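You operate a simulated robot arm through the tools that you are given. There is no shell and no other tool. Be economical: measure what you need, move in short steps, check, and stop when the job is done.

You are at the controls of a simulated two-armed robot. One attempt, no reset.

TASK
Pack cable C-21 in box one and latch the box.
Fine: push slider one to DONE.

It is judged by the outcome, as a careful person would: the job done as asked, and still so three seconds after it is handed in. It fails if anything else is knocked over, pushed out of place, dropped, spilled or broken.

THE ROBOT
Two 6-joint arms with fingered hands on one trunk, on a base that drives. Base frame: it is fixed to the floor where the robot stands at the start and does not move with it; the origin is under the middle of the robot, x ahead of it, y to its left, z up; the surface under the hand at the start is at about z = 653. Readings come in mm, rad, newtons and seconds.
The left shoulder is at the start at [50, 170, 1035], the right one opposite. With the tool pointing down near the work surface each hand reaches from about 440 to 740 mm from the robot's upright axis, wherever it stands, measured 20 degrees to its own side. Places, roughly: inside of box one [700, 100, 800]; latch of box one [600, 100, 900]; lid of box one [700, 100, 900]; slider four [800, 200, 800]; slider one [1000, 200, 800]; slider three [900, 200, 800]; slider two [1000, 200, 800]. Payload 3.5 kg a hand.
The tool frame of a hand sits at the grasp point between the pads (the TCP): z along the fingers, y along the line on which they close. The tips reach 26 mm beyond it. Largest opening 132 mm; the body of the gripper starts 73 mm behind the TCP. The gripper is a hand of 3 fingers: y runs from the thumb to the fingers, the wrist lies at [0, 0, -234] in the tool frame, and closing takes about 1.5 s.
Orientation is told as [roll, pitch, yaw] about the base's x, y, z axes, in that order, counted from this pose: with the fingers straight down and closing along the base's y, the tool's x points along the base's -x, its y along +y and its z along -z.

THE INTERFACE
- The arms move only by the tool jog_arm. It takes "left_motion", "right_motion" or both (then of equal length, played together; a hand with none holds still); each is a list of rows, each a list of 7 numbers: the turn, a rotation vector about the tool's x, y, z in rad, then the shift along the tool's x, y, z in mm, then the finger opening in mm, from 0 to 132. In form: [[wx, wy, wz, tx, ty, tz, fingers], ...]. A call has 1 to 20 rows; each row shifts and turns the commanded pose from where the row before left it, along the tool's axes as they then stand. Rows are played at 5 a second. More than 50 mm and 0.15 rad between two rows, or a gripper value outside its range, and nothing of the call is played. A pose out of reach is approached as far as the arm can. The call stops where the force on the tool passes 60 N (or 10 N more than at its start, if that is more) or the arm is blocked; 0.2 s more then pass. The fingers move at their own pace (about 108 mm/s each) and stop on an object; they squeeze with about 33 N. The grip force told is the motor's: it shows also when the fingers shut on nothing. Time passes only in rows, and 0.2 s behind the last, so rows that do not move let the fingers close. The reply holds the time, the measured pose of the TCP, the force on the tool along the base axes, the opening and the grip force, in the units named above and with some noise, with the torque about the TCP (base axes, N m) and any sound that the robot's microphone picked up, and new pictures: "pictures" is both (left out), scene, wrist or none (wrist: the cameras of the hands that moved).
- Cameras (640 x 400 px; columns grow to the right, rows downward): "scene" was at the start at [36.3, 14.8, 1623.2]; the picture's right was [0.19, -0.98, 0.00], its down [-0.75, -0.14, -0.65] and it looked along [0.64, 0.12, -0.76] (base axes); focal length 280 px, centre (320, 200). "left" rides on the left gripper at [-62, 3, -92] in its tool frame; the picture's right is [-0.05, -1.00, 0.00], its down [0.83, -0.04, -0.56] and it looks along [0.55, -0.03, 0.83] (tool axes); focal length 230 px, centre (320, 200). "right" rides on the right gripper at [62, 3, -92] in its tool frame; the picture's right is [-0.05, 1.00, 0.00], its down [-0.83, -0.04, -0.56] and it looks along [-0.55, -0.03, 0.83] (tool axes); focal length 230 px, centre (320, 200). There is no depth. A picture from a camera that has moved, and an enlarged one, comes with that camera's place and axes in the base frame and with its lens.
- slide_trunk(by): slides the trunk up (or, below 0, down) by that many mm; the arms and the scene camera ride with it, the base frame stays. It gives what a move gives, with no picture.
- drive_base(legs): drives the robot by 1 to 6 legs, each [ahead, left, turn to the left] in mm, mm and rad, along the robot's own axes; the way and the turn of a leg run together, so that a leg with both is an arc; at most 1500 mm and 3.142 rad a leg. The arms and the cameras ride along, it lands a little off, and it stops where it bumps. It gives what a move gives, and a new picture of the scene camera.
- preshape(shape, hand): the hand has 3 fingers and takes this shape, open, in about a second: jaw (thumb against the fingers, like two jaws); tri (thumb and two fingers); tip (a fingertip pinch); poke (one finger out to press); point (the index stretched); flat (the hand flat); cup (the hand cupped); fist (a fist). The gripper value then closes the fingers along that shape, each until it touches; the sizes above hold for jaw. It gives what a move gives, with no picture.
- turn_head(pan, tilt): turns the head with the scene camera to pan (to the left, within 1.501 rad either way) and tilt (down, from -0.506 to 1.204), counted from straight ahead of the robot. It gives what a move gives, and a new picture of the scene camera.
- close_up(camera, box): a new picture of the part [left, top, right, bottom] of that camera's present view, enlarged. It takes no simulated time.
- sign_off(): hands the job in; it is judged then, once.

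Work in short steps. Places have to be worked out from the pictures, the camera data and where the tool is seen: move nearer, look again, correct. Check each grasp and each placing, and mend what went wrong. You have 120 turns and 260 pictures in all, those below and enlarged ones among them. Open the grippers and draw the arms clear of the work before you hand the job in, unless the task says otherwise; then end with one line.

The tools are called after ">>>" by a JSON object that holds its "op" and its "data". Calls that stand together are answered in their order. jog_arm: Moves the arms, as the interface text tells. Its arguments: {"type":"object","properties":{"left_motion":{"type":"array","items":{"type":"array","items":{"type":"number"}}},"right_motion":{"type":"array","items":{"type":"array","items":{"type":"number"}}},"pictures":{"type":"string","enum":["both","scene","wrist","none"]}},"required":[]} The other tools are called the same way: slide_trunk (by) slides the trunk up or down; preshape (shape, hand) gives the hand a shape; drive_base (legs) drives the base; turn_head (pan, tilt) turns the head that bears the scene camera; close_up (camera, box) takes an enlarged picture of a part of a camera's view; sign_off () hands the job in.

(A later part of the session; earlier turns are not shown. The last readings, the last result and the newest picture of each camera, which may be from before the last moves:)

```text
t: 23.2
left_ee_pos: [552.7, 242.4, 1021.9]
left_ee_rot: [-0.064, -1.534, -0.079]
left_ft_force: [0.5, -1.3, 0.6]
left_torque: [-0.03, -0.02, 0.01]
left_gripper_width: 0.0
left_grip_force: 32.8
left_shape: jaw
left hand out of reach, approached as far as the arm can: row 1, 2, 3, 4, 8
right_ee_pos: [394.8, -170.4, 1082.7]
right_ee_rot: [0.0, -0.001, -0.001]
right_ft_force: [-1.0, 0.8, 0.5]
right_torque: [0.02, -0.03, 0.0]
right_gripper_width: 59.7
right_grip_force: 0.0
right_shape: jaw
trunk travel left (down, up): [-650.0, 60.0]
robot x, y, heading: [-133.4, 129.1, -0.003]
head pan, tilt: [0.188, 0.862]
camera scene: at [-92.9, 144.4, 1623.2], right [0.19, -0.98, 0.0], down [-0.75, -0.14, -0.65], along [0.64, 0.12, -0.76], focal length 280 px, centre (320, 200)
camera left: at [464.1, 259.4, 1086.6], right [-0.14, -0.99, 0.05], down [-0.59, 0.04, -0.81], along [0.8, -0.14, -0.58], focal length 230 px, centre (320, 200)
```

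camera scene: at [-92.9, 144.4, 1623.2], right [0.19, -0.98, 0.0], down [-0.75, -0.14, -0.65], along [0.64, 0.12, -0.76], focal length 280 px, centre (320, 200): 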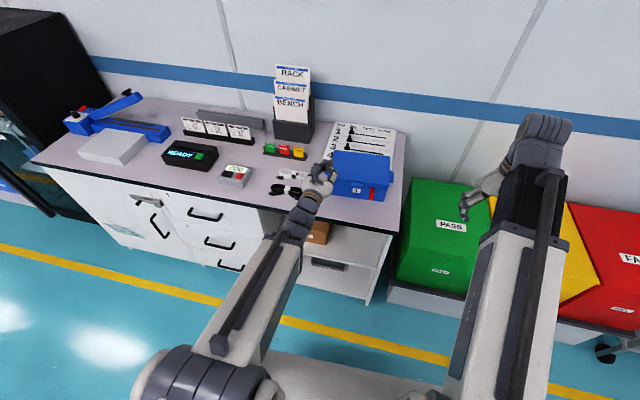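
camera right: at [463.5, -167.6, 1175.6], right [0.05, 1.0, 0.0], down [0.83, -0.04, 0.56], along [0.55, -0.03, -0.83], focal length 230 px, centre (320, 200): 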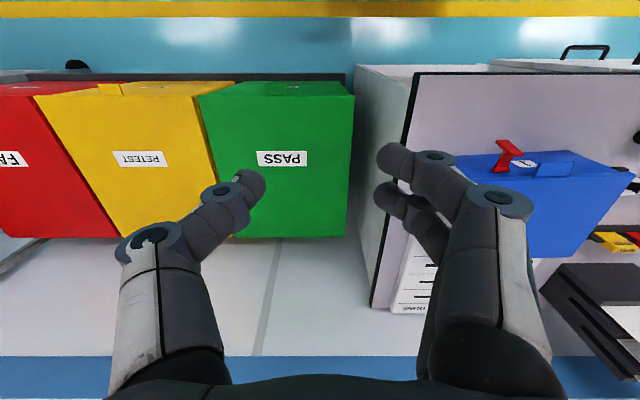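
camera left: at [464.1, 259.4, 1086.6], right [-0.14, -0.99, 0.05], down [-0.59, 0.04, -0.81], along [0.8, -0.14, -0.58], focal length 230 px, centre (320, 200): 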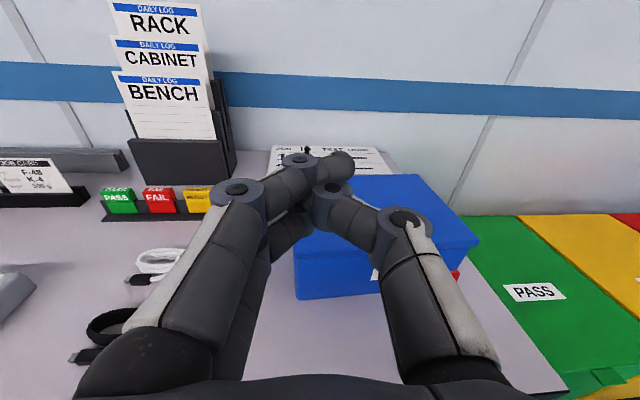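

Pointing forward only works with the hand roughly in line with the shoulder. I'll drive the base right 150 mm so the left shoulder lines up with the tab.

>>> {"op": "drive_base", "data": {"legs": [[0, -150, 0]]}}

>>> {"op": "jog_arm", "data": {"left_motion": [[0, 0, 0, 0, 20, 10, 0], [0, 0, 0, 0, 20, 0, 0]], "pictures": "wrist"}}

```text
t: 24.5
left_ee_pos: [553.0, 91.5, 1022.8]
left_ee_rot: [-0.037, -1.534, -0.107]
left_ft_force: [0.1, -0.5, -0.2]
left_torque: [0.02, 0.02, 0.03]
left_gripper_width: 0.5
left_grip_force: 32.7
left_shape: jaw
right_ee_pos: [393.8, -322.0, 1083.2]
right_ee_rot: [0.0, 0.001, -0.004]
right_ft_force: [-0.9, -0.2, 0.0]
right_torque: [0.01, 0.02, 0.03]
right_gripper_width: 59.6
right_grip_force: 0.1
right_shape: jaw
trunk travel left (down, up): [-650.0, 60.0]
robot x, y, heading: [-126.1, -17.8, -0.006]
head pan, tilt: [0.188, 0.862]
camera scene: at [-93.1, -5.9, 1623.2], right [0.18, -0.98, 0.0], down [-0.75, -0.14, -0.65], along [0.64, 0.12, -0.76], focal length 280 px, centre (320, 200)
```

scene: 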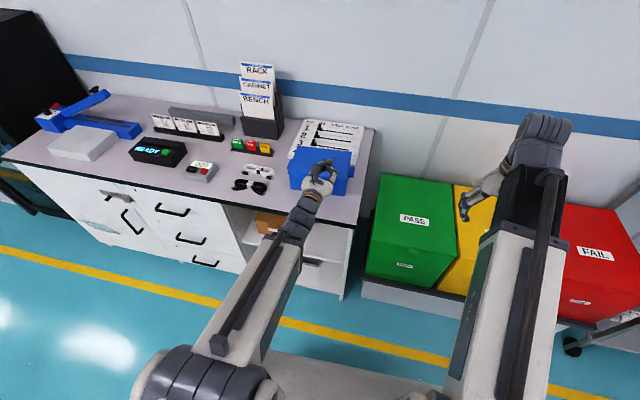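

```text
t: 25.1
left_ee_pos: [570.1, 131.3, 1022.2]
left_ee_rot: [-0.069, -1.534, -0.075]
left_ft_force: [-0.1, 0.3, 0.1]
left_torque: [-0.01, -0.01, 0.01]
left_gripper_width: 0.1
left_grip_force: 32.4
left_shape: jaw
right_ee_pos: [393.6, -320.4, 1082.8]
right_ee_rot: [0.001, -0.001, -0.003]
right_ft_force: [-0.6, 0.9, 0.0]
right_torque: [0.05, 0.01, 0.02]
right_gripper_width: 59.7
right_grip_force: 0.1
right_shape: jaw
trunk travel left (down, up): [-650.0, 60.0]
robot x, y, heading: [-132.9, -18.9, -0.002]
head pan, tilt: [0.188, 0.862]
camera left: at [480.5, 147.8, 1086.6], right [-0.14, -0.99, 0.05], down [-0.59, 0.04, -0.81], along [0.8, -0.15, -0.58], focal length 230 px, centre (320, 200)
```

left: 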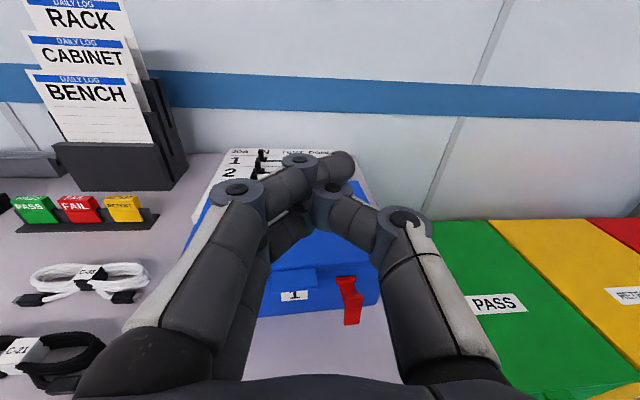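

Good view of the front. I'll zoom to locate the tab accurately.

>>> {"op": "close_up", "data": {"camera": "left", "box": [240, 240, 400, 340]}}

>>> {"op": "close_up", "data": {"camera": "scene", "box": [270, 110, 390, 220]}}

```text
4.00 times, centred on (320, 290) of left
camera zoom: at [480.5, 147.8, 1086.6], right [-0.14, -0.99, 0.05], down [-0.59, 0.04, -0.81], along [0.8, -0.15, -0.58], focal length 920 px, centre (320, -160)
```

zoom: 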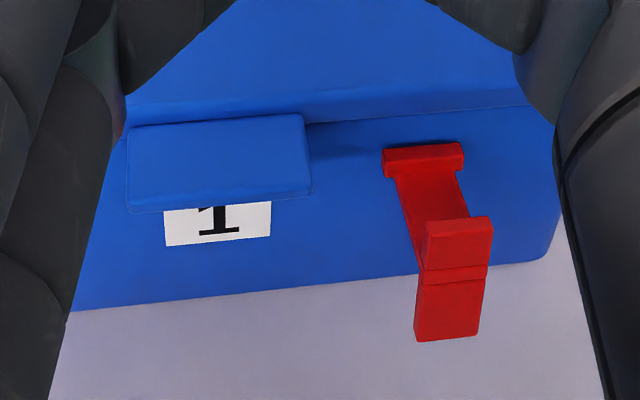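

```text
3.64 times, centred on (330, 165) of scene
camera zoom: at [-93.1, -4.6, 1623.2], right [0.18, -0.98, 0.0], down [-0.75, -0.14, -0.65], along [0.64, 0.12, -0.76], focal length 1020 px, centre (284, 327)
```

zoom: 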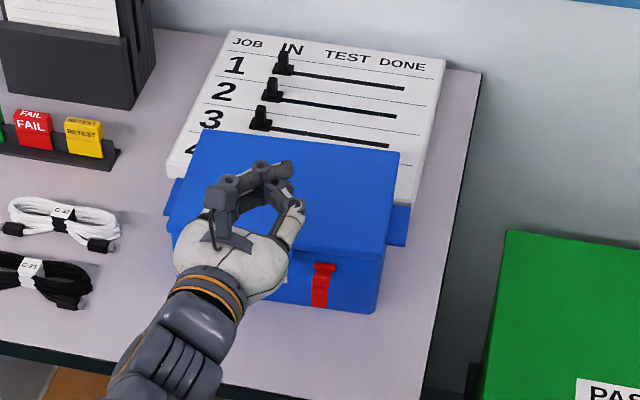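

The tab's front edge is at about (605, 118–160, 883), and the box wall is at x≈628. I'll straighten the yaw, back up a little and lower to z≈850, just in front of the tab.

>>> {"op": "jog_arm", "data": {"left_motion": [[-0.1, 0, 0, 10, 0, -8, 0], [0, 0, 0, 19, 1, -4, 0], [0, 0, 0, 20, 1, 0, 0], [0, 0, 0, 20, 1, 0, 0], [0, 0, 0, 20, 1, 0, 0], [0, 0, 0, 20, 1, 0, 0], [0, 0, 0, 20, 1, 0, 0], [0, 0, 0, 20, 0, 0, 0], [0, 0, 0, 20, 0, 0, 0]]}}

>>> {"op": "close_up", "data": {"camera": "scene", "box": [270, 110, 390, 220]}}

```text
t: 27.1
left_ee_pos: [552.4, 181.0, 860.2]
left_ee_rot: [0.03, -1.532, -0.083]
left_ft_force: [-0.6, -0.4, -0.8]
left_torque: [-0.01, 0.01, -0.03]
left_gripper_width: 0.4
left_grip_force: 32.2
left_shape: jaw
left hand out of reach, approached as far as the arm can: row 1, 2, 3, 4, 5, 6, 8, 9
right_ee_pos: [393.2, -319.8, 1082.5]
right_ee_rot: [-0.001, 0.0, -0.002]
right_ft_force: [0.1, -0.6, 0.3]
right_torque: [0.0, -0.01, -0.01]
right_gripper_width: 59.7
right_grip_force: 0.1
right_shape: jaw
trunk travel left (down, up): [-650.0, 60.0]
robot x, y, heading: [-134.3, -18.9, -0.005]
head pan, tilt: [0.188, 0.862]
camera scene: at [-93.0, -4.7, 1623.2], right [0.18, -0.98, 0.0], down [-0.75, -0.14, -0.65], along [0.64, 0.12, -0.76], focal length 280 px, centre (320, 200)
camera left: at [462.9, 189.8, 926.6], right [-0.05, -1.0, 0.05], down [-0.59, -0.01, -0.81], along [0.81, -0.07, -0.59], focal length 230 px, centre (320, 200)
```

scene: 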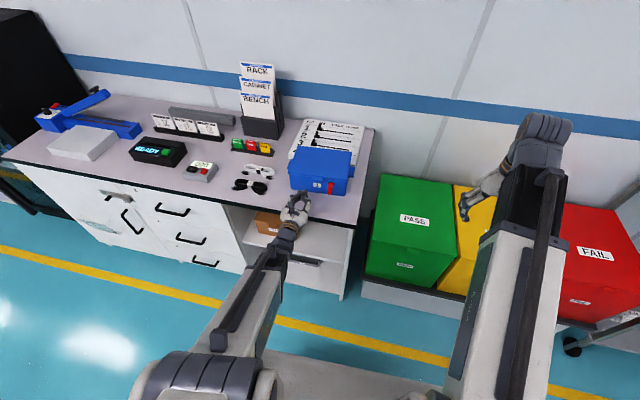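
left: 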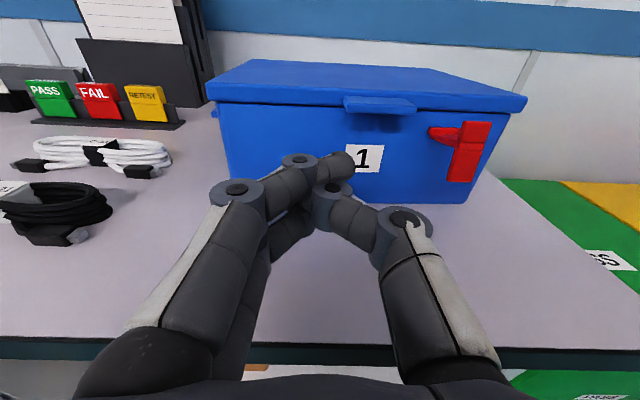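

```text
3.64 times, centred on (330, 165) of scene
camera zoom: at [-93.0, -4.7, 1623.2], right [0.18, -0.98, 0.0], down [-0.75, -0.14, -0.65], along [0.64, 0.12, -0.76], focal length 1020 px, centre (284, 327)
```

zoom: 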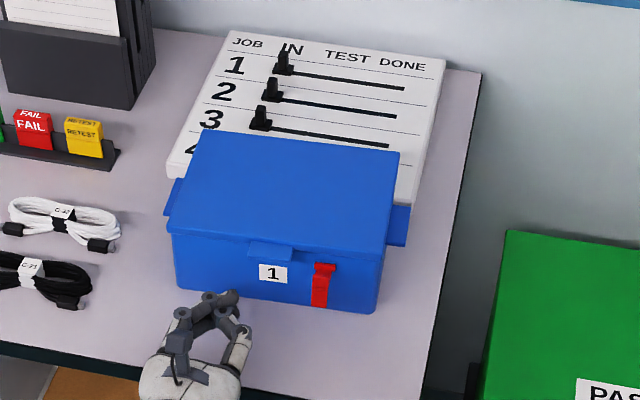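

Excellent view: the latch is open. I'll shift the base right about 42 mm to align with the tab, which is at the same height as planned.

>>> {"op": "drive_base", "data": {"legs": [[0, -42, 0]]}}

>>> {"op": "close_up", "data": {"camera": "left", "box": [160, 40, 560, 290]}}

```text
t: 28.0
left_ee_pos: [553.2, 138.2, 861.5]
left_ee_rot: [0.051, -1.533, -0.104]
left_ft_force: [-0.3, 0.1, -0.7]
left_torque: [0.0, 0.01, -0.01]
left_gripper_width: 0.0
left_grip_force: 32.9
left_shape: jaw
right_ee_pos: [393.0, -364.0, 1081.2]
right_ee_rot: [-0.001, 0.001, -0.003]
right_ft_force: [0.0, 0.1, 0.2]
right_torque: [0.01, 0.0, 0.01]
right_gripper_width: 59.5
right_grip_force: 0.1
right_shape: jaw
trunk travel left (down, up): [-650.0, 60.0]
robot x, y, heading: [-127.7, -60.8, -0.003]
head pan, tilt: [0.188, 0.862]
camera scene: at [-93.2, -48.3, 1623.2], right [0.18, -0.98, 0.0], down [-0.75, -0.14, -0.65], along [0.64, 0.12, -0.76], focal length 280 px, centre (320, 200)
```

scene: 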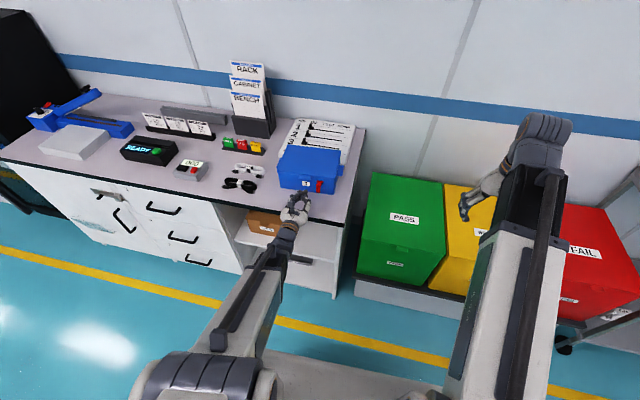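

```text
1.60 times, centred on (360, 165) of left
camera zoom: at [462.8, 146.6, 927.1], right [-0.05, -1.0, 0.05], down [-0.59, -0.01, -0.81], along [0.81, -0.07, -0.59], focal length 368 px, centre (256, 256)
```

zoom: 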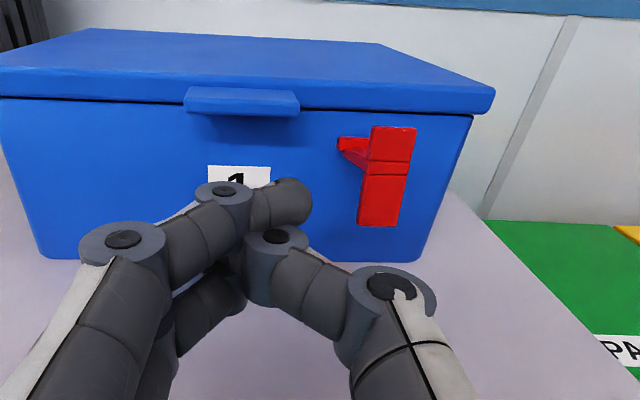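

The index fingertip top is at z≈877, below the tab at about 888. I'll slide forward under the tab.

>>> {"op": "jog_arm", "data": {"left_motion": [[0, 0, 0, 0, 4, 13, 0], [0, 0, 0, 0, 4, 13, 0], [0, 0, 0, 0, 0, 12, 0]], "pictures": "wrist"}}

```text
t: 28.8
left_ee_pos: [591.0, 145.3, 860.4]
left_ee_rot: [0.03, -1.532, -0.083]
left_ft_force: [0.4, -0.6, 0.0]
left_torque: [0.02, -0.01, 0.01]
left_gripper_width: 0.2
left_grip_force: 32.6
left_shape: jaw
right_ee_pos: [392.9, -363.4, 1083.5]
right_ee_rot: [0.0, 0.0, -0.004]
right_ft_force: [0.0, -0.6, -0.4]
right_torque: [0.03, 0.03, 0.0]
right_gripper_width: 59.4
right_grip_force: 0.2
right_shape: jaw
trunk travel left (down, up): [-650.0, 60.0]
robot x, y, heading: [-128.2, -65.8, 0.0]
head pan, tilt: [0.188, 0.862]
camera left: at [501.6, 153.2, 925.2], right [-0.05, -1.0, 0.05], down [-0.59, -0.01, -0.81], along [0.81, -0.07, -0.59], focal length 230 px, centre (320, 200)
```

left: 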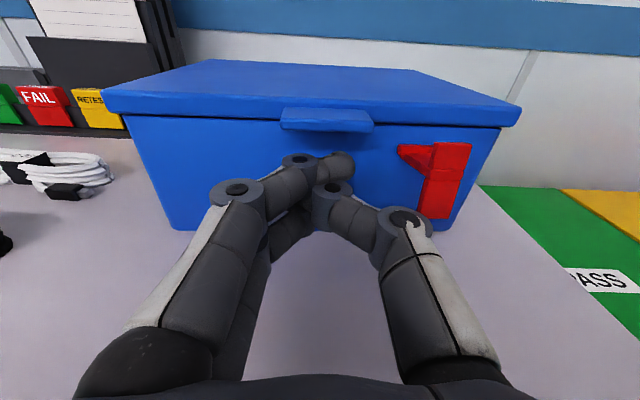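

The tab front is at about (610, 143, 889). I'll go 9 mm further forward and then lift gently.

>>> {"op": "jog_arm", "data": {"left_motion": [[0, 0, 0, 0, 0, 9, 0], [0, 0, 0, -8, 0, 0, 0], [0, 0, 0, -8, 0, 0, 0], [0, 0, 0, -8, 0, 0, 0], [0, 0, 0, -8, 0, 1, 0], [0, 0, 0, -8, 0, 1, 0]]}}

```text
t: 30.2
left_ee_pos: [603.7, 143.5, 899.8]
left_ee_rot: [0.031, -1.533, -0.084]
left_ft_force: [0.7, 0.2, -0.1]
left_torque: [0.01, 0.0, 0.01]
left_gripper_width: 0.0
left_grip_force: 32.8
left_shape: jaw
right_ee_pos: [393.8, -363.3, 1082.9]
right_ee_rot: [0.002, 0.0, -0.003]
right_ft_force: [-0.4, 0.5, -0.5]
right_torque: [-0.02, 0.04, -0.02]
right_gripper_width: 59.7
right_grip_force: 0.0
right_shape: jaw
trunk travel left (down, up): [-650.0, 60.0]
robot x, y, heading: [-125.2, -60.6, -0.003]
head pan, tilt: [0.188, 0.862]
camera scene: at [-93.2, -47.0, 1623.2], right [0.18, -0.98, 0.0], down [-0.75, -0.14, -0.65], along [0.64, 0.12, -0.76], focal length 280 px, centre (320, 200)
camera left: at [513.3, 152.9, 965.2], right [-0.05, -1.0, 0.05], down [-0.59, -0.01, -0.81], along [0.81, -0.07, -0.59], focal length 230 px, centre (320, 200)
```

scene: 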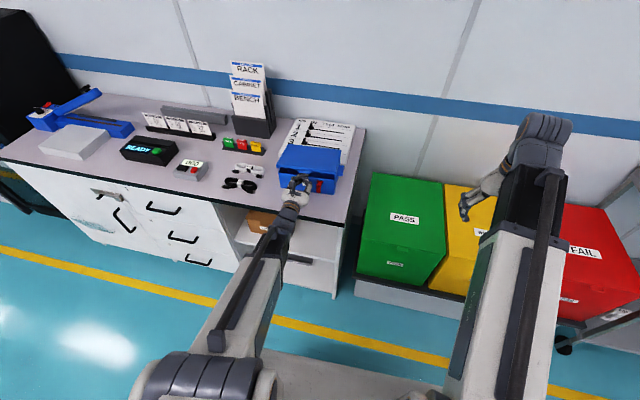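
left: 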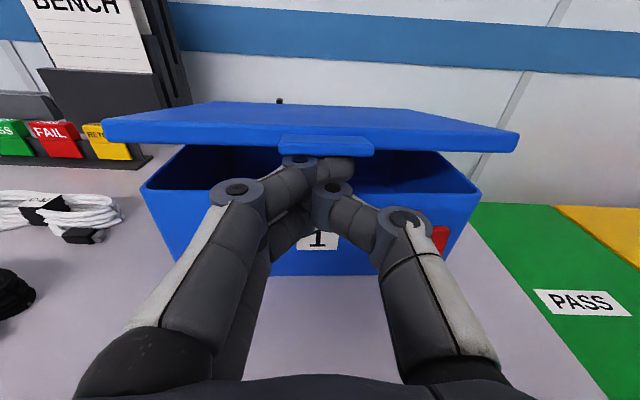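

The lid is lifting on the finger. I'll follow the arc up and back.

>>> {"op": "jog_arm", "data": {"left_motion": [[0, 0, 0, -12, 0, 8, 0], [0, 0, 0, -12, 0, 8, 0], [0, 0, 0, -11, 0, 9, 0], [0, 0, 0, -13, 0, 10, 0], [0, 0, 0, -12, 0, 11, 0], [0, 0, 0, -13, 0, 14, 0], [0, 0, 0, -12, 0, 13, 0]]}}

```text
t: 31.8
left_ee_pos: [681.7, 140.9, 981.6]
left_ee_rot: [0.041, -1.532, -0.093]
left_ft_force: [1.0, 0.4, 0.1]
left_torque: [-0.03, 0.01, -0.01]
left_gripper_width: 0.0
left_grip_force: 33.4
left_shape: jaw
right_ee_pos: [392.6, -364.8, 1081.6]
right_ee_rot: [0.001, 0.0, -0.005]
right_ft_force: [-0.4, 0.4, 0.2]
right_torque: [0.02, 0.01, 0.01]
right_gripper_width: 59.6
right_grip_force: 0.0
right_shape: jaw
trunk travel left (down, up): [-650.0, 60.0]
robot x, y, heading: [-128.7, -61.2, -0.003]
head pan, tilt: [0.188, 0.862]
camera scene: at [-93.2, -47.1, 1623.2], right [0.18, -0.98, 0.0], down [-0.75, -0.14, -0.65], along [0.64, 0.12, -0.76], focal length 280 px, centre (320, 200)
camera left: at [590.7, 148.4, 1047.2], right [-0.05, -1.0, 0.05], down [-0.59, -0.01, -0.81], along [0.81, -0.07, -0.59], focal length 230 px, centre (320, 200)
```

scene: 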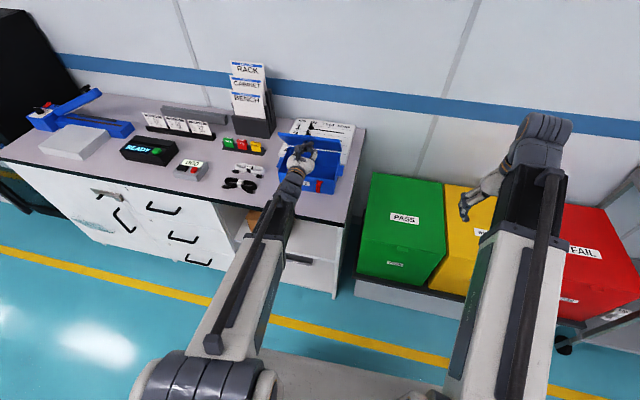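
left: 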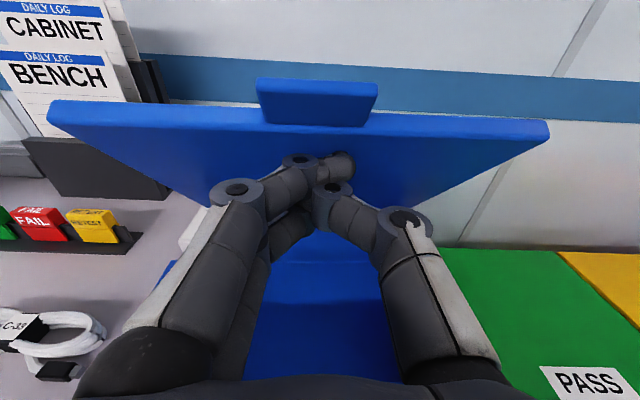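

The lid is past about 60°. Continue forward to tip it beyond vertical.

>>> {"op": "jog_arm", "data": {"left_motion": [[0, 0, 0, -8, 0, 14, 0], [0, 0, 0, -6, 0, 14, 0], [0, 0, 0, -3, 0, 14, 0], [0, 0, 0, 0, 0, 14, 0], [0, 0, 0, 0, 0, 12, 0]]}}

```text
t: 33.0
left_ee_pos: [748.0, 136.9, 995.3]
left_ee_rot: [0.028, -1.534, -0.082]
left_ft_force: [0.4, 0.5, 0.0]
left_torque: [-0.01, -0.02, 0.01]
left_gripper_width: 0.0
left_grip_force: 32.8
left_shape: jaw
right_ee_pos: [392.6, -363.2, 1082.9]
right_ee_rot: [0.0, -0.001, -0.003]
right_ft_force: [-0.1, 0.8, 0.5]
right_torque: [0.01, 0.01, 0.04]
right_gripper_width: 59.9
right_grip_force: 0.1
right_shape: jaw
trunk travel left (down, up): [-650.0, 60.0]
robot x, y, heading: [-128.8, -65.1, 0.0]
head pan, tilt: [0.188, 0.862]
camera scene: at [-93.1, -47.0, 1623.2], right [0.18, -0.98, 0.0], down [-0.75, -0.14, -0.65], along [0.64, 0.12, -0.76], focal length 280 px, centre (320, 200)
camera left: at [658.4, 144.8, 1060.8], right [-0.05, -1.0, 0.05], down [-0.59, -0.01, -0.81], along [0.81, -0.07, -0.59], focal length 230 px, centre (320, 200)
```

scene: 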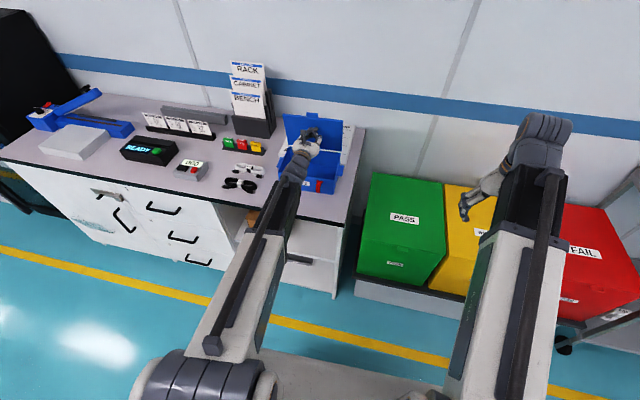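
left: 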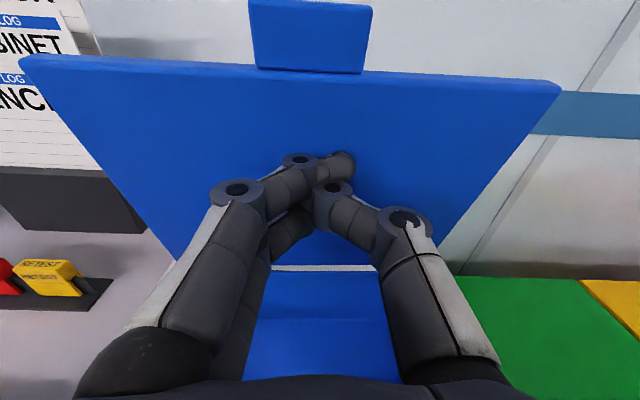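

Nearly vertical. A little more push, watching the force for a stop.

>>> {"op": "jog_arm", "data": {"left_motion": [[0, 0, 0, 0, 0, 10, 0], [0, 0, 0, 0, 0, 10, 0], [0, 0, 0, 0, 0, 8, 0]], "pictures": "wrist"}}

>>> {"op": "jog_arm", "data": {"left_motion": [[0, 0, 0, 0, 0, -20, 0], [0, 0, 0, 0, 0, -30, 0], [0, 0, 0, 0, 0, -30, 0], [0, 0, 0, 0, 0, 0, 0]]}}

```text
t: 33.8
left_ee_pos: [776.2, 135.9, 994.3]
left_ee_rot: [0.028, -1.532, -0.084]
left_ft_force: [-0.3, 0.5, -0.5]
left_torque: [-0.01, 0.0, 0.01]
left_gripper_width: 0.0
left_grip_force: 32.9
left_shape: jaw
right_ee_pos: [394.0, -363.6, 1083.2]
right_ee_rot: [-0.001, 0.0, -0.005]
right_ft_force: [0.0, 0.2, 0.6]
right_torque: [0.01, 0.01, 0.03]
right_gripper_width: 59.3
right_grip_force: 0.0
right_shape: jaw
trunk travel left (down, up): [-650.0, 60.0]
robot x, y, heading: [-128.8, -62.4, -0.004]
head pan, tilt: [0.188, 0.862]
camera left: at [686.6, 143.0, 1060.2], right [-0.05, -1.0, 0.05], down [-0.59, -0.01, -0.81], along [0.81, -0.07, -0.59], focal length 230 px, centre (320, 200)
```

left: 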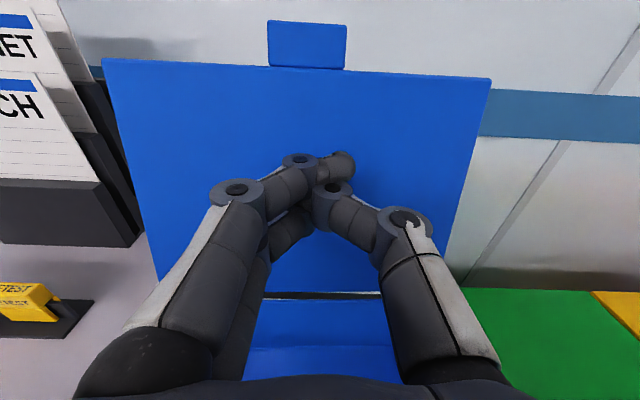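

```text
t: 34.8
left_ee_pos: [696.5, 139.2, 999.5]
left_ee_rot: [0.027, -1.532, -0.081]
left_ft_force: [-0.8, 0.6, 0.0]
left_torque: [-0.02, -0.01, 0.04]
left_gripper_width: 0.0
left_grip_force: 33.7
left_shape: jaw
right_ee_pos: [393.7, -363.7, 1081.8]
right_ee_rot: [-0.001, 0.0, -0.003]
right_ft_force: [0.3, 0.0, -0.5]
right_torque: [0.03, -0.01, -0.02]
right_gripper_width: 59.5
right_grip_force: 0.1
right_shape: jaw
trunk travel left (down, up): [-650.0, 60.0]
robot x, y, heading: [-123.0, -63.1, -0.004]
head pan, tilt: [0.188, 0.862]
camera scene: at [-93.2, -47.0, 1623.2], right [0.18, -0.98, 0.0], down [-0.75, -0.14, -0.65], along [0.64, 0.12, -0.76], focal length 280 px, centre (320, 200)
camera left: at [606.7, 147.7, 1064.0], right [-0.05, -1.0, 0.05], down [-0.59, -0.01, -0.81], along [0.81, -0.07, -0.59], focal length 230 px, centre (320, 200)
```

scene: 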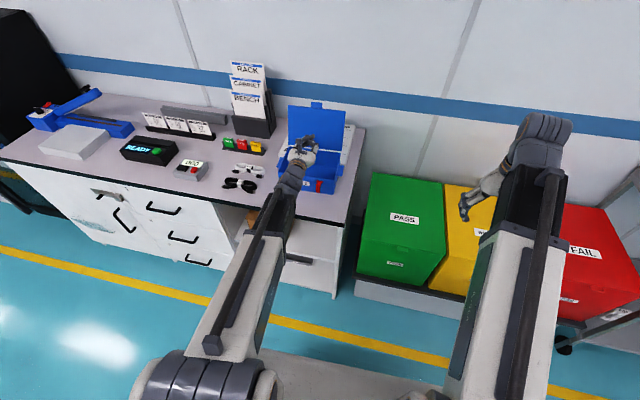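
left: 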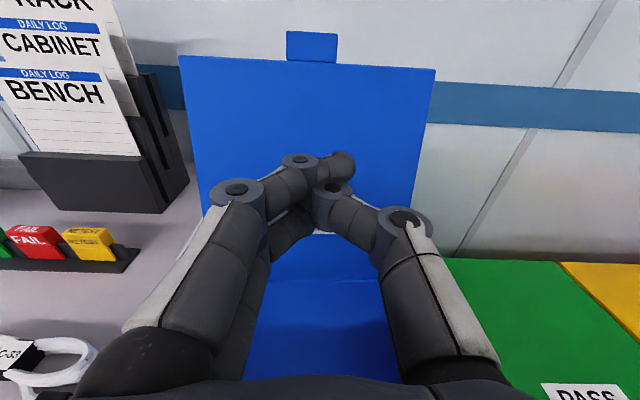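

The lid stays open at about 100°. Now I'll raise the left hand, turn it back to pointing down, and draw it in before driving toward the cable.

>>> {"op": "jog_arm", "data": {"left_motion": [[0, 0, 0, -30, 0, 0, 0], [0, 0, 0, -30, 0, 0, 0], [0, 0, 0, -30, 0, 0, 0], [0, 0.14, 0, 0, 0, 0, 0], [0, 0.14, 0, 0, 0, 0, 0], [0, 0.14, 0, 0, 0, 0, 0], [0, 0.14, 0, 0, 0, 0, 0], [0, 0.14, 0, 0, 0, 0, 0], [0, 0.14, 0, 0, 0, 0, 0], [0, 0.14, 0, 0, 0, 0, 0], [0, 0.14, 0, 0, 0, 0, 0], [0, 0.14, 0, 0, 0, 0, 0], [0, 0.14, 0, 0, 0, 0, 0], [0, 0.135, 0, 0, 0, 0, 0], [0, 0, 0, 40, 0, 0, 80], [0, 0, 0, 40, 0, 0, 80], [0, 0, 0, 40, 0, 0, 80], [0, 0, 0, 40, 0, 0, 80]]}}

```text
t: 38.6
left_ee_pos: [481.8, 141.8, 1052.2]
left_ee_rot: [0.0, -0.166, -0.094]
left_ft_force: [-0.3, 0.7, 0.4]
left_torque: [0.0, 0.0, -0.02]
left_gripper_width: 79.8
left_grip_force: 0.0
left_shape: jaw
left hand out of reach, approached as far as the arm can: row 4, 5, 13, 14
right_ee_pos: [392.9, -363.3, 1082.0]
right_ee_rot: [0.0, 0.001, -0.005]
right_ft_force: [-0.1, 0.0, 0.4]
right_torque: [0.02, -0.02, 0.02]
right_gripper_width: 59.7
right_grip_force: 0.0
right_shape: jaw
trunk travel left (down, up): [-650.0, 60.0]
robot x, y, heading: [-128.7, -60.0, 0.001]
head pan, tilt: [0.188, 0.862]
camera scene: at [-93.6, -47.0, 1623.2], right [0.18, -0.98, 0.0], down [-0.75, -0.14, -0.65], along [0.64, 0.12, -0.76], focal length 280 px, centre (320, 200)
camera left: at [527.5, 141.1, 1153.2], right [-0.04, -1.0, 0.01], down [-0.91, 0.05, 0.41], along [-0.41, 0.01, -0.91], focal length 230 px, centre (320, 200)
```

scene: 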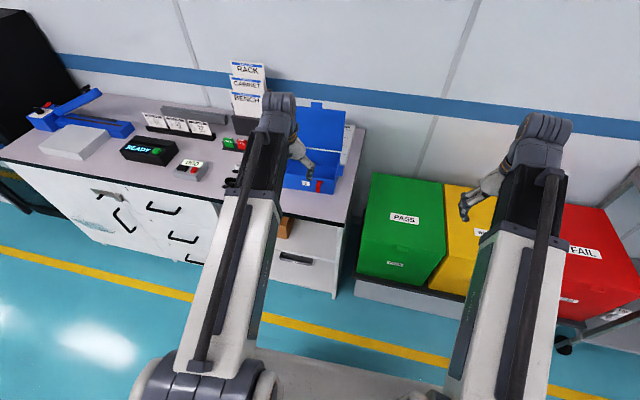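
left: 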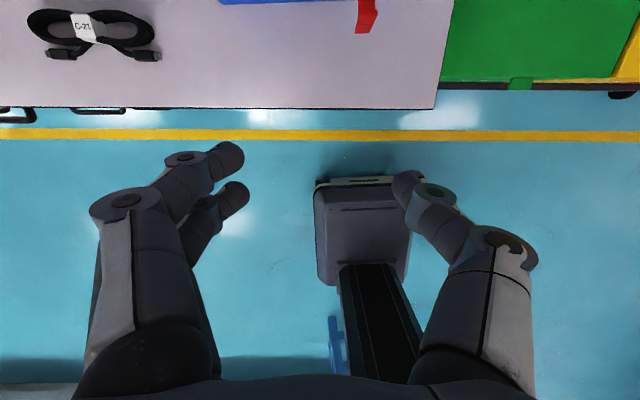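

Driving left and then forward so the left hand covers the cable, and straightening its orientation.

>>> {"op": "drive_base", "data": {"legs": [[0, 160, 0], [165, 0, 0]]}}

>>> {"op": "jog_arm", "data": {"left_motion": [[0, 0.1, -0.05, 0, 20, 0, 80], [0, 0.066, -0.044, 0, 20, 0, 80], [0, 0, 0, 0, 20, 0, 80], [0, 0, 0, 0, 20, 0, 80]], "pictures": "wrist"}}

```text
t: 41.1
left_ee_pos: [648.0, 303.4, 1052.6]
left_ee_rot: [-0.004, -0.164, -0.095]
left_ft_force: [1.2, 0.6, -0.3]
left_torque: [-0.01, -0.01, -0.02]
left_gripper_width: 79.7
left_grip_force: 0.1
left_shape: jaw
right_ee_pos: [558.9, -200.6, 1081.2]
right_ee_rot: [0.0, 0.002, 0.0]
right_ft_force: [-0.5, -0.5, 0.3]
right_torque: [0.0, 0.07, 0.0]
right_gripper_width: 59.7
right_grip_force: 0.1
right_shape: jaw
trunk travel left (down, up): [-650.0, 60.0]
robot x, y, heading: [33.8, 98.0, -0.005]
head pan, tilt: [0.188, 0.862]
camera scene: at [72.4, 113.6, 1623.1], right [0.19, -0.98, 0.0], down [-0.75, -0.14, -0.65], along [0.64, 0.12, -0.76], focal length 280 px, centre (320, 200)
```

scene: 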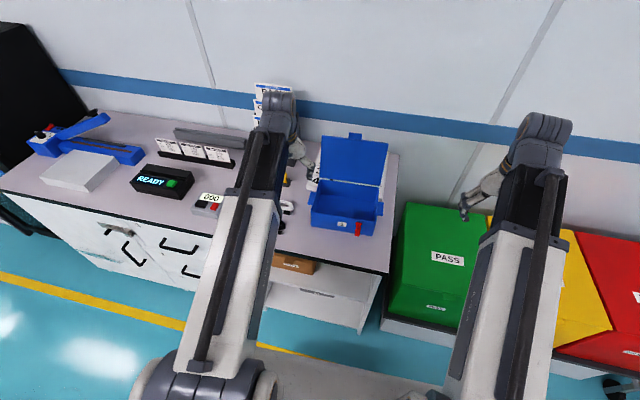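

```text
t: 42.1
left_ee_pos: [649.9, 383.3, 1050.9]
left_ee_rot: [-0.012, 0.002, 0.0]
left_ft_force: [0.9, -0.1, 0.5]
left_torque: [0.02, 0.03, 0.0]
left_gripper_width: 79.6
left_grip_force: 0.0
left_shape: jaw
right_ee_pos: [559.4, -201.6, 1083.2]
right_ee_rot: [-0.001, -0.002, -0.001]
right_ft_force: [0.5, -0.5, 0.4]
right_torque: [0.04, 0.03, -0.01]
right_gripper_width: 59.7
right_grip_force: 0.1
right_shape: jaw
trunk travel left (down, up): [-650.0, 60.0]
robot x, y, heading: [34.2, 100.2, 0.0]
head pan, tilt: [0.188, 0.862]
camera left: at [711.7, 388.2, 1142.7], right [0.05, -1.0, 0.01], down [-0.83, -0.04, 0.56], along [-0.56, -0.04, -0.83], focal length 230 px, centre (320, 200)
```

left: 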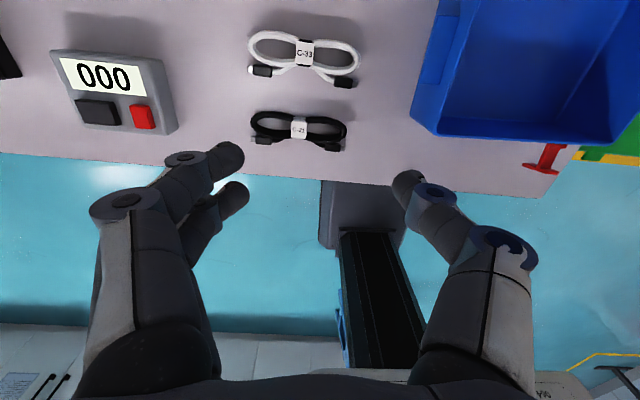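

C-21 (black) is at about (612, 408). A close-up will show its waist for gripping across x.

>>> {"op": "close_up", "data": {"camera": "left", "box": [220, 90, 380, 170]}}

```text
4.00 times, centred on (300, 130) of left
camera zoom: at [711.7, 388.2, 1142.7], right [0.05, -1.0, 0.01], down [-0.83, -0.04, 0.56], along [-0.56, -0.04, -0.83], focal length 920 px, centre (400, 480)
```

zoom: 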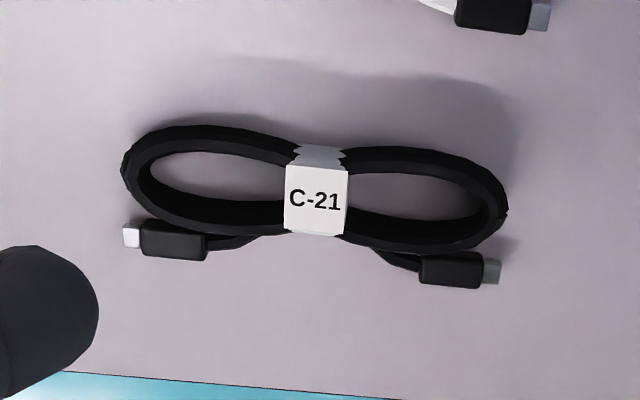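

The waist is centred at about (612, 408), roughly 30 mm across x. I'll centre over it, yaw the hand 90° so it closes along x, and descend to z≈950.

>>> {"op": "jog_arm", "data": {"left_motion": [[0, 0, 0, 19, 12, 0, 64], [0, 0, 0, 19, 13, 0, 64], [0, 0, -0.143, 0, 0, 9, 64], [0, 0, -0.143, 0, 0, 9, 64], [0, 0, -0.143, 0, 0, 9, 64], [0, 0, -0.143, 0, 0, 9, 64], [0, 0, -0.143, 0, 0, 9, 64], [0, 0, -0.143, 0, 0, 9, 64], [0, 0, -0.143, 0, 0, 9, 64], [0, 0, -0.143, 0, 0, 9, 64], [0, 0, -0.143, 0, 0, 9, 64], [0, 0, -0.143, 0, 0, 9, 64], [0, 0, -0.141, 0, 0, 9, 64]]}}

```text
t: 44.9
left_ee_pos: [612.0, 407.1, 953.0]
left_ee_rot: [0.0, 0.011, 1.572]
left_ft_force: [0.5, -0.4, 0.9]
left_torque: [-0.01, 0.01, -0.01]
left_gripper_width: 64.9
left_grip_force: 0.1
left_shape: jaw
right_ee_pos: [559.2, -202.0, 1082.5]
right_ee_rot: [0.0, 0.0, 0.0]
right_ft_force: [0.5, 0.2, -0.4]
right_torque: [0.01, 0.02, 0.02]
right_gripper_width: 59.6
right_grip_force: 0.1
right_shape: jaw
trunk travel left (down, up): [-650.0, 60.0]
robot x, y, heading: [33.1, 94.6, 0.005]
head pan, tilt: [0.188, 0.862]
camera scene: at [71.1, 113.6, 1623.2], right [0.19, -0.98, 0.0], down [-0.75, -0.14, -0.65], along [0.64, 0.12, -0.76], focal length 280 px, centre (320, 200)
camera left: at [608.4, 470.3, 1044.1], right [1.0, 0.05, 0.0], down [0.05, -0.83, 0.56], along [0.03, -0.56, -0.83], focal length 230 px, centre (320, 200)
```

scene: 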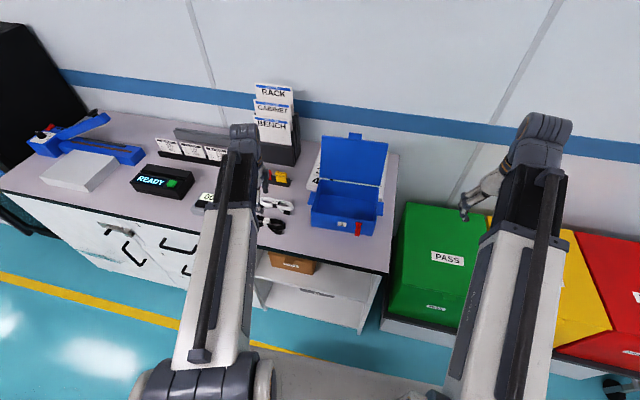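
left: 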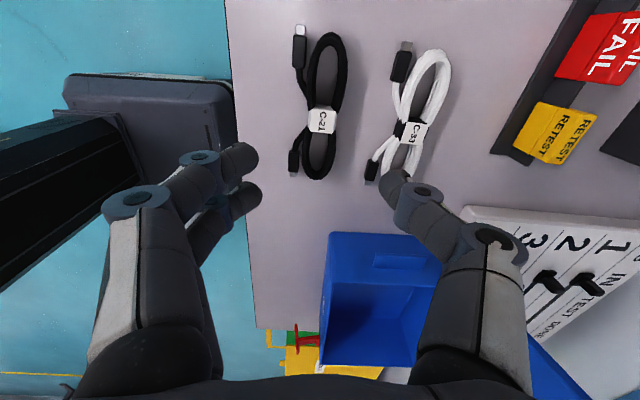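

Aligned: the label is directly below. I'll narrow the opening to clear the white cable and descend.

>>> {"op": "jog_arm", "data": {"left_motion": [[0, 0, 0, 0, 0, 20, 54], [0, 0, 0, 0, 0, 20, 54], [0, 0, 0, 0, 0, 20, 54], [0, 0, 0, 0, 0, 20, 54], [0, 0, 0, 0, 0, 15, 54]]}}

```text
t: 46.1
left_ee_pos: [611.0, 405.4, 857.4]
left_ee_rot: [0.002, 0.011, 1.571]
left_ft_force: [0.3, 0.3, 0.8]
left_torque: [-0.01, -0.02, -0.03]
left_gripper_width: 54.5
left_grip_force: 0.1
left_shape: jaw
right_ee_pos: [558.9, -200.6, 1082.8]
right_ee_rot: [-0.001, -0.002, -0.002]
right_ft_force: [0.8, -0.4, -0.6]
right_torque: [-0.02, 0.0, -0.04]
right_gripper_width: 59.7
right_grip_force: 0.0
right_shape: jaw
trunk travel left (down, up): [-650.0, 60.0]
robot x, y, heading: [31.2, 100.4, 0.002]
head pan, tilt: [0.188, 0.862]
camera scene: at [71.2, 113.6, 1623.2], right [0.19, -0.98, 0.0], down [-0.75, -0.14, -0.65], along [0.64, 0.12, -0.76], focal length 280 px, centre (320, 200)
camera left: at [608.9, 468.8, 948.4], right [1.0, 0.05, 0.0], down [0.04, -0.83, 0.56], along [0.03, -0.56, -0.83], focal length 230 px, centre (320, 200)
```

scene: 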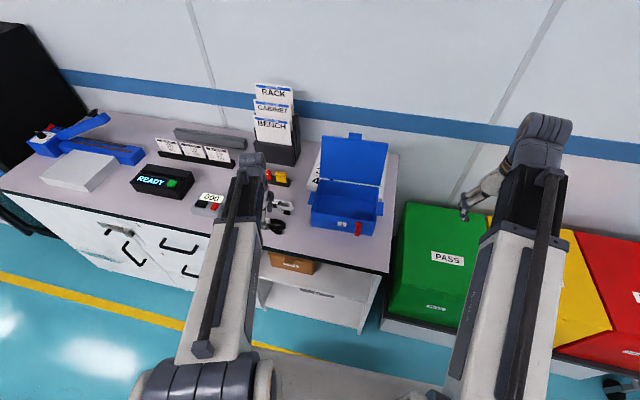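
left: 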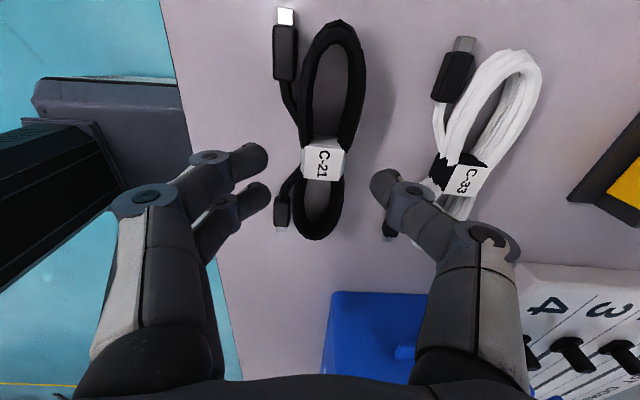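

Clear of the white cable. Final descent to the bench level and then close.

>>> {"op": "jog_arm", "data": {"left_motion": [[0, 0, 0, 0, 2, 10, 54], [0, 0, 0, 0, 0, 8, 54], [0, 0, 0, 0, 0, 5, 54], [0, 0, 0, 0, 0, 0, 54]], "pictures": "wrist"}}

```text
t: 47.1
left_ee_pos: [609.4, 406.4, 833.1]
left_ee_rot: [0.001, 0.011, 1.57]
left_ft_force: [0.3, 0.2, -0.4]
left_torque: [-0.01, -0.01, 0.0]
left_gripper_width: 54.4
left_grip_force: 0.2
left_shape: jaw
right_ee_pos: [558.6, -202.2, 1082.1]
right_ee_rot: [0.001, 0.0, 0.001]
right_ft_force: [-0.4, 0.4, 0.0]
right_torque: [-0.02, -0.01, 0.02]
right_gripper_width: 59.6
right_grip_force: 0.0
right_shape: jaw
trunk travel left (down, up): [-650.0, 60.0]
robot x, y, heading: [31.3, 102.5, -0.001]
head pan, tilt: [0.188, 0.862]
camera left: at [606.7, 468.8, 925.6], right [1.0, 0.05, 0.0], down [0.04, -0.83, 0.56], along [0.03, -0.56, -0.83], focal length 230 px, centre (320, 200)
```

left: 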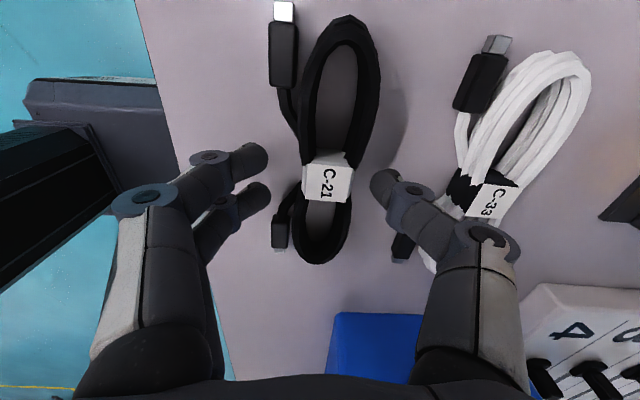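

No contact yet. I'll go down in small steps until I touch or am at the cable level.

>>> {"op": "jog_arm", "data": {"left_motion": [[0, 0, 0, 0, -2, 3, 54], [0, 0, 0, 0, 0, 3, 54], [0, 0, 0, 0, 0, 3, 54], [0, 0, 0, 0, 0, 0, 54]], "pictures": "wrist"}}

```text
t: 48.1
left_ee_pos: [611.4, 404.2, 827.1]
left_ee_rot: [-0.001, 0.01, 1.571]
left_ft_force: [-1.3, 1.2, 17.6]
left_torque: [0.1, 0.46, -0.03]
left_gripper_width: 55.2
left_grip_force: 0.0
left_shape: jaw
right_ee_pos: [558.3, -201.8, 1083.3]
right_ee_rot: [0.0, 0.001, 0.0]
right_ft_force: [-0.4, 0.6, 0.5]
right_torque: [-0.02, 0.01, 0.0]
right_gripper_width: 59.5
right_grip_force: 0.0
right_shape: jaw
trunk travel left (down, up): [-650.0, 60.0]
robot x, y, heading: [33.3, 97.5, -0.002]
head pan, tilt: [0.188, 0.862]
camera left: at [608.1, 468.6, 918.2], right [1.0, 0.05, 0.0], down [0.04, -0.83, 0.56], along [0.03, -0.56, -0.83], focal length 230 px, centre (320, 200)
```

left: 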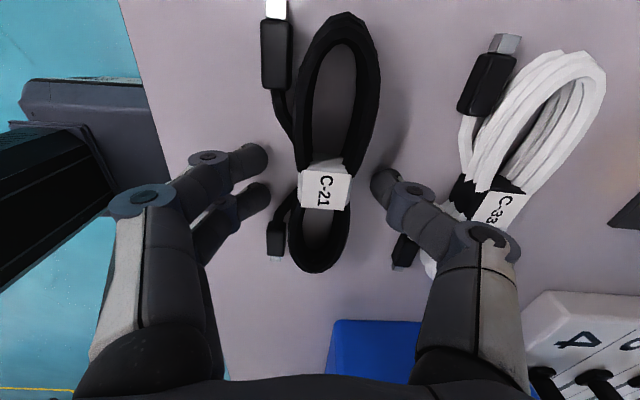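

Contact: the bench is at about z 801. Back up 3 mm and close on the cable.

>>> {"op": "jog_arm", "data": {"left_motion": [[0, 0, 0, 0, 0, -4, 54], [0, 0, 0, 0, 0, 0, 0], [0, 0, 0, 0, 0, 0, 0], [0, 0, 0, 0, 0, 0, 0], [0, 0, 0, 0, 0, 0, 0], [0, 0, 0, 0, 0, 0, 0], [0, 0, 0, 0, 0, 0, 0], [0, 0, 0, 0, 0, 0, 0]], "pictures": "wrist"}}

```text
t: 49.9
left_ee_pos: [612.4, 405.9, 829.4]
left_ee_rot: [0.002, 0.011, 1.57]
left_ft_force: [-0.2, 0.1, 0.4]
left_torque: [0.0, 0.02, -0.02]
left_gripper_width: 22.4
left_grip_force: 33.1
left_shape: jaw
right_ee_pos: [559.1, -202.1, 1082.4]
right_ee_rot: [0.001, 0.0, 0.0]
right_ft_force: [-0.4, 0.5, 0.4]
right_torque: [-0.03, 0.03, 0.03]
right_gripper_width: 59.4
right_grip_force: 0.0
right_shape: jaw
trunk travel left (down, up): [-650.0, 60.0]
robot x, y, heading: [33.3, 100.4, 0.002]
head pan, tilt: [0.188, 0.862]
camera left: at [608.7, 468.8, 920.7], right [1.0, 0.05, 0.0], down [0.04, -0.83, 0.56], along [0.03, -0.56, -0.83], focal length 230 px, centre (320, 200)
```

left: 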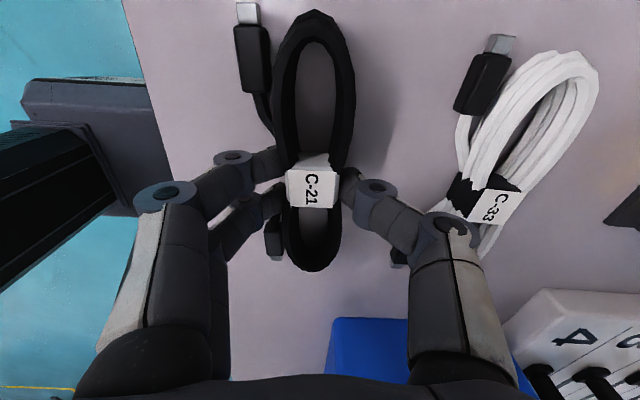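

Gripped (22 mm). Lifting and checking.

>>> {"op": "jog_arm", "data": {"left_motion": [[0, 0, 0, 0, 0, -15, 0], [0, 0, 0, 0, 0, -35, 0], [0, 0, 0, 0, 0, -40, 0], [0, 0, 0, 0, 0, -40, 0], [0, 0, 0, 0, 0, -35, 0]]}}

```text
t: 51.1
left_ee_pos: [611.3, 406.5, 994.3]
left_ee_rot: [0.001, 0.011, 1.572]
left_ft_force: [0.1, 0.9, -0.7]
left_torque: [-0.01, -0.03, 0.0]
left_gripper_width: 22.4
left_grip_force: 32.8
left_shape: jaw
right_ee_pos: [558.6, -201.6, 1083.0]
right_ee_rot: [0.0, 0.0, -0.001]
right_ft_force: [-0.4, -0.1, 0.1]
right_torque: [0.0, 0.04, -0.01]
right_gripper_width: 59.7
right_grip_force: 0.0
right_shape: jaw
trunk travel left (down, up): [-650.0, 60.0]
robot x, y, heading: [33.3, 100.8, -0.002]
head pan, tilt: [0.188, 0.862]
camera scene: at [71.0, 113.5, 1623.1], right [0.19, -0.98, 0.0], down [-0.75, -0.14, -0.65], along [0.64, 0.12, -0.76], focal length 280 px, centre (320, 200)
camera left: at [607.8, 469.8, 1085.9], right [1.0, 0.05, 0.0], down [0.04, -0.83, 0.56], along [0.03, -0.56, -0.83], focal length 230 px, centre (320, 200)
```

scene: 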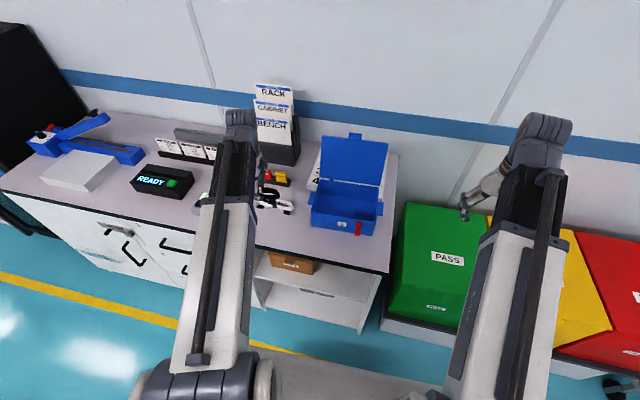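
left: 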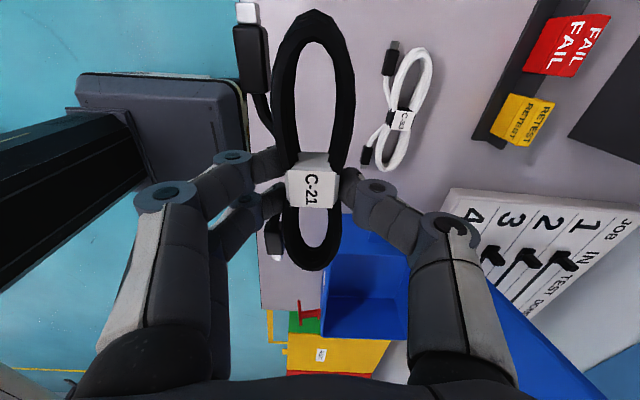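

Held securely. Moving over the box centre.

>>> {"op": "jog_arm", "data": {"left_motion": [[0, 0, 0, 38, -11, 0, 0], [0, 0, 0, 38, -11, 0, 0], [0, 0, 0, 38, -11, 0, 0], [0, 0, 0, 38, -11, 0, 0], [0, 0, 0, 38, -11, 0, 0], [0, 0, 0, 38, -11, 0, 0], [0, 0, 0, 38, -11, 0, 0]]}}

>>> {"op": "close_up", "data": {"camera": "scene", "box": [280, 110, 420, 250]}}

```text
t: 52.7
left_ee_pos: [674.8, 324.6, 992.3]
left_ee_rot: [0.001, 0.02, 1.536]
left_ft_force: [-0.9, -0.6, -0.9]
left_torque: [0.01, -0.01, 0.0]
left_gripper_width: 22.5
left_grip_force: 32.4
left_shape: jaw
left hand out of reach, approached as far as the arm can: row 2, 3, 4, 5, 6, 7
right_ee_pos: [559.9, -202.2, 1081.2]
right_ee_rot: [0.002, 0.001, 0.001]
right_ft_force: [0.1, -0.5, 0.3]
right_torque: [0.0, -0.01, -0.01]
right_gripper_width: 59.7
right_grip_force: 0.0
right_shape: jaw
trunk travel left (down, up): [-650.0, 60.0]
robot x, y, heading: [36.7, 98.8, 0.001]
head pan, tilt: [0.188, 0.862]
camera scene: at [71.6, 113.6, 1623.2], right [0.19, -0.98, 0.0], down [-0.75, -0.14, -0.65], along [0.64, 0.12, -0.76], focal length 280 px, centre (320, 200)
camera left: at [673.7, 388.2, 1083.0], right [1.0, 0.02, 0.0], down [0.02, -0.82, 0.57], along [0.01, -0.57, -0.82], focal length 230 px, centre (320, 200)
```

scene: 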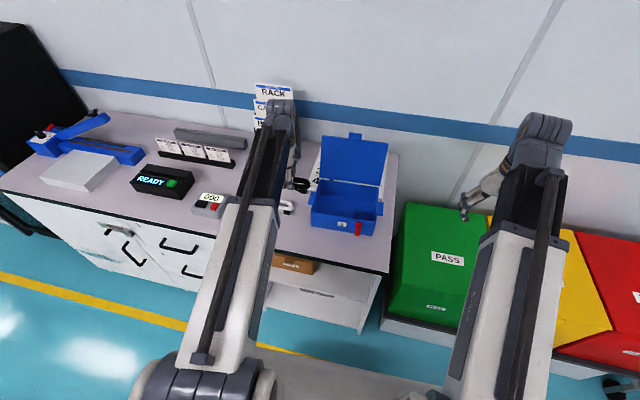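
left: 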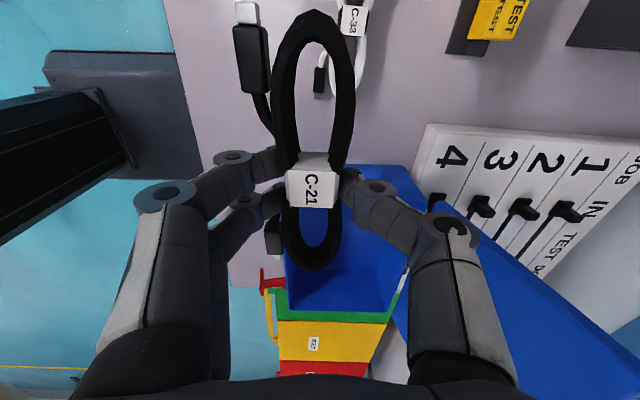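

```text
2.86 times, centred on (350, 180) of scene
camera zoom: at [71.6, 113.6, 1623.2], right [0.19, -0.98, 0.0], down [-0.75, -0.14, -0.65], along [0.64, 0.12, -0.76], focal length 801 px, centre (234, 257)
```

zoom: 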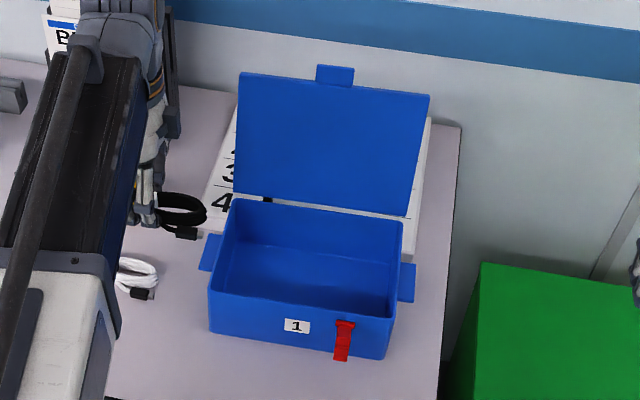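

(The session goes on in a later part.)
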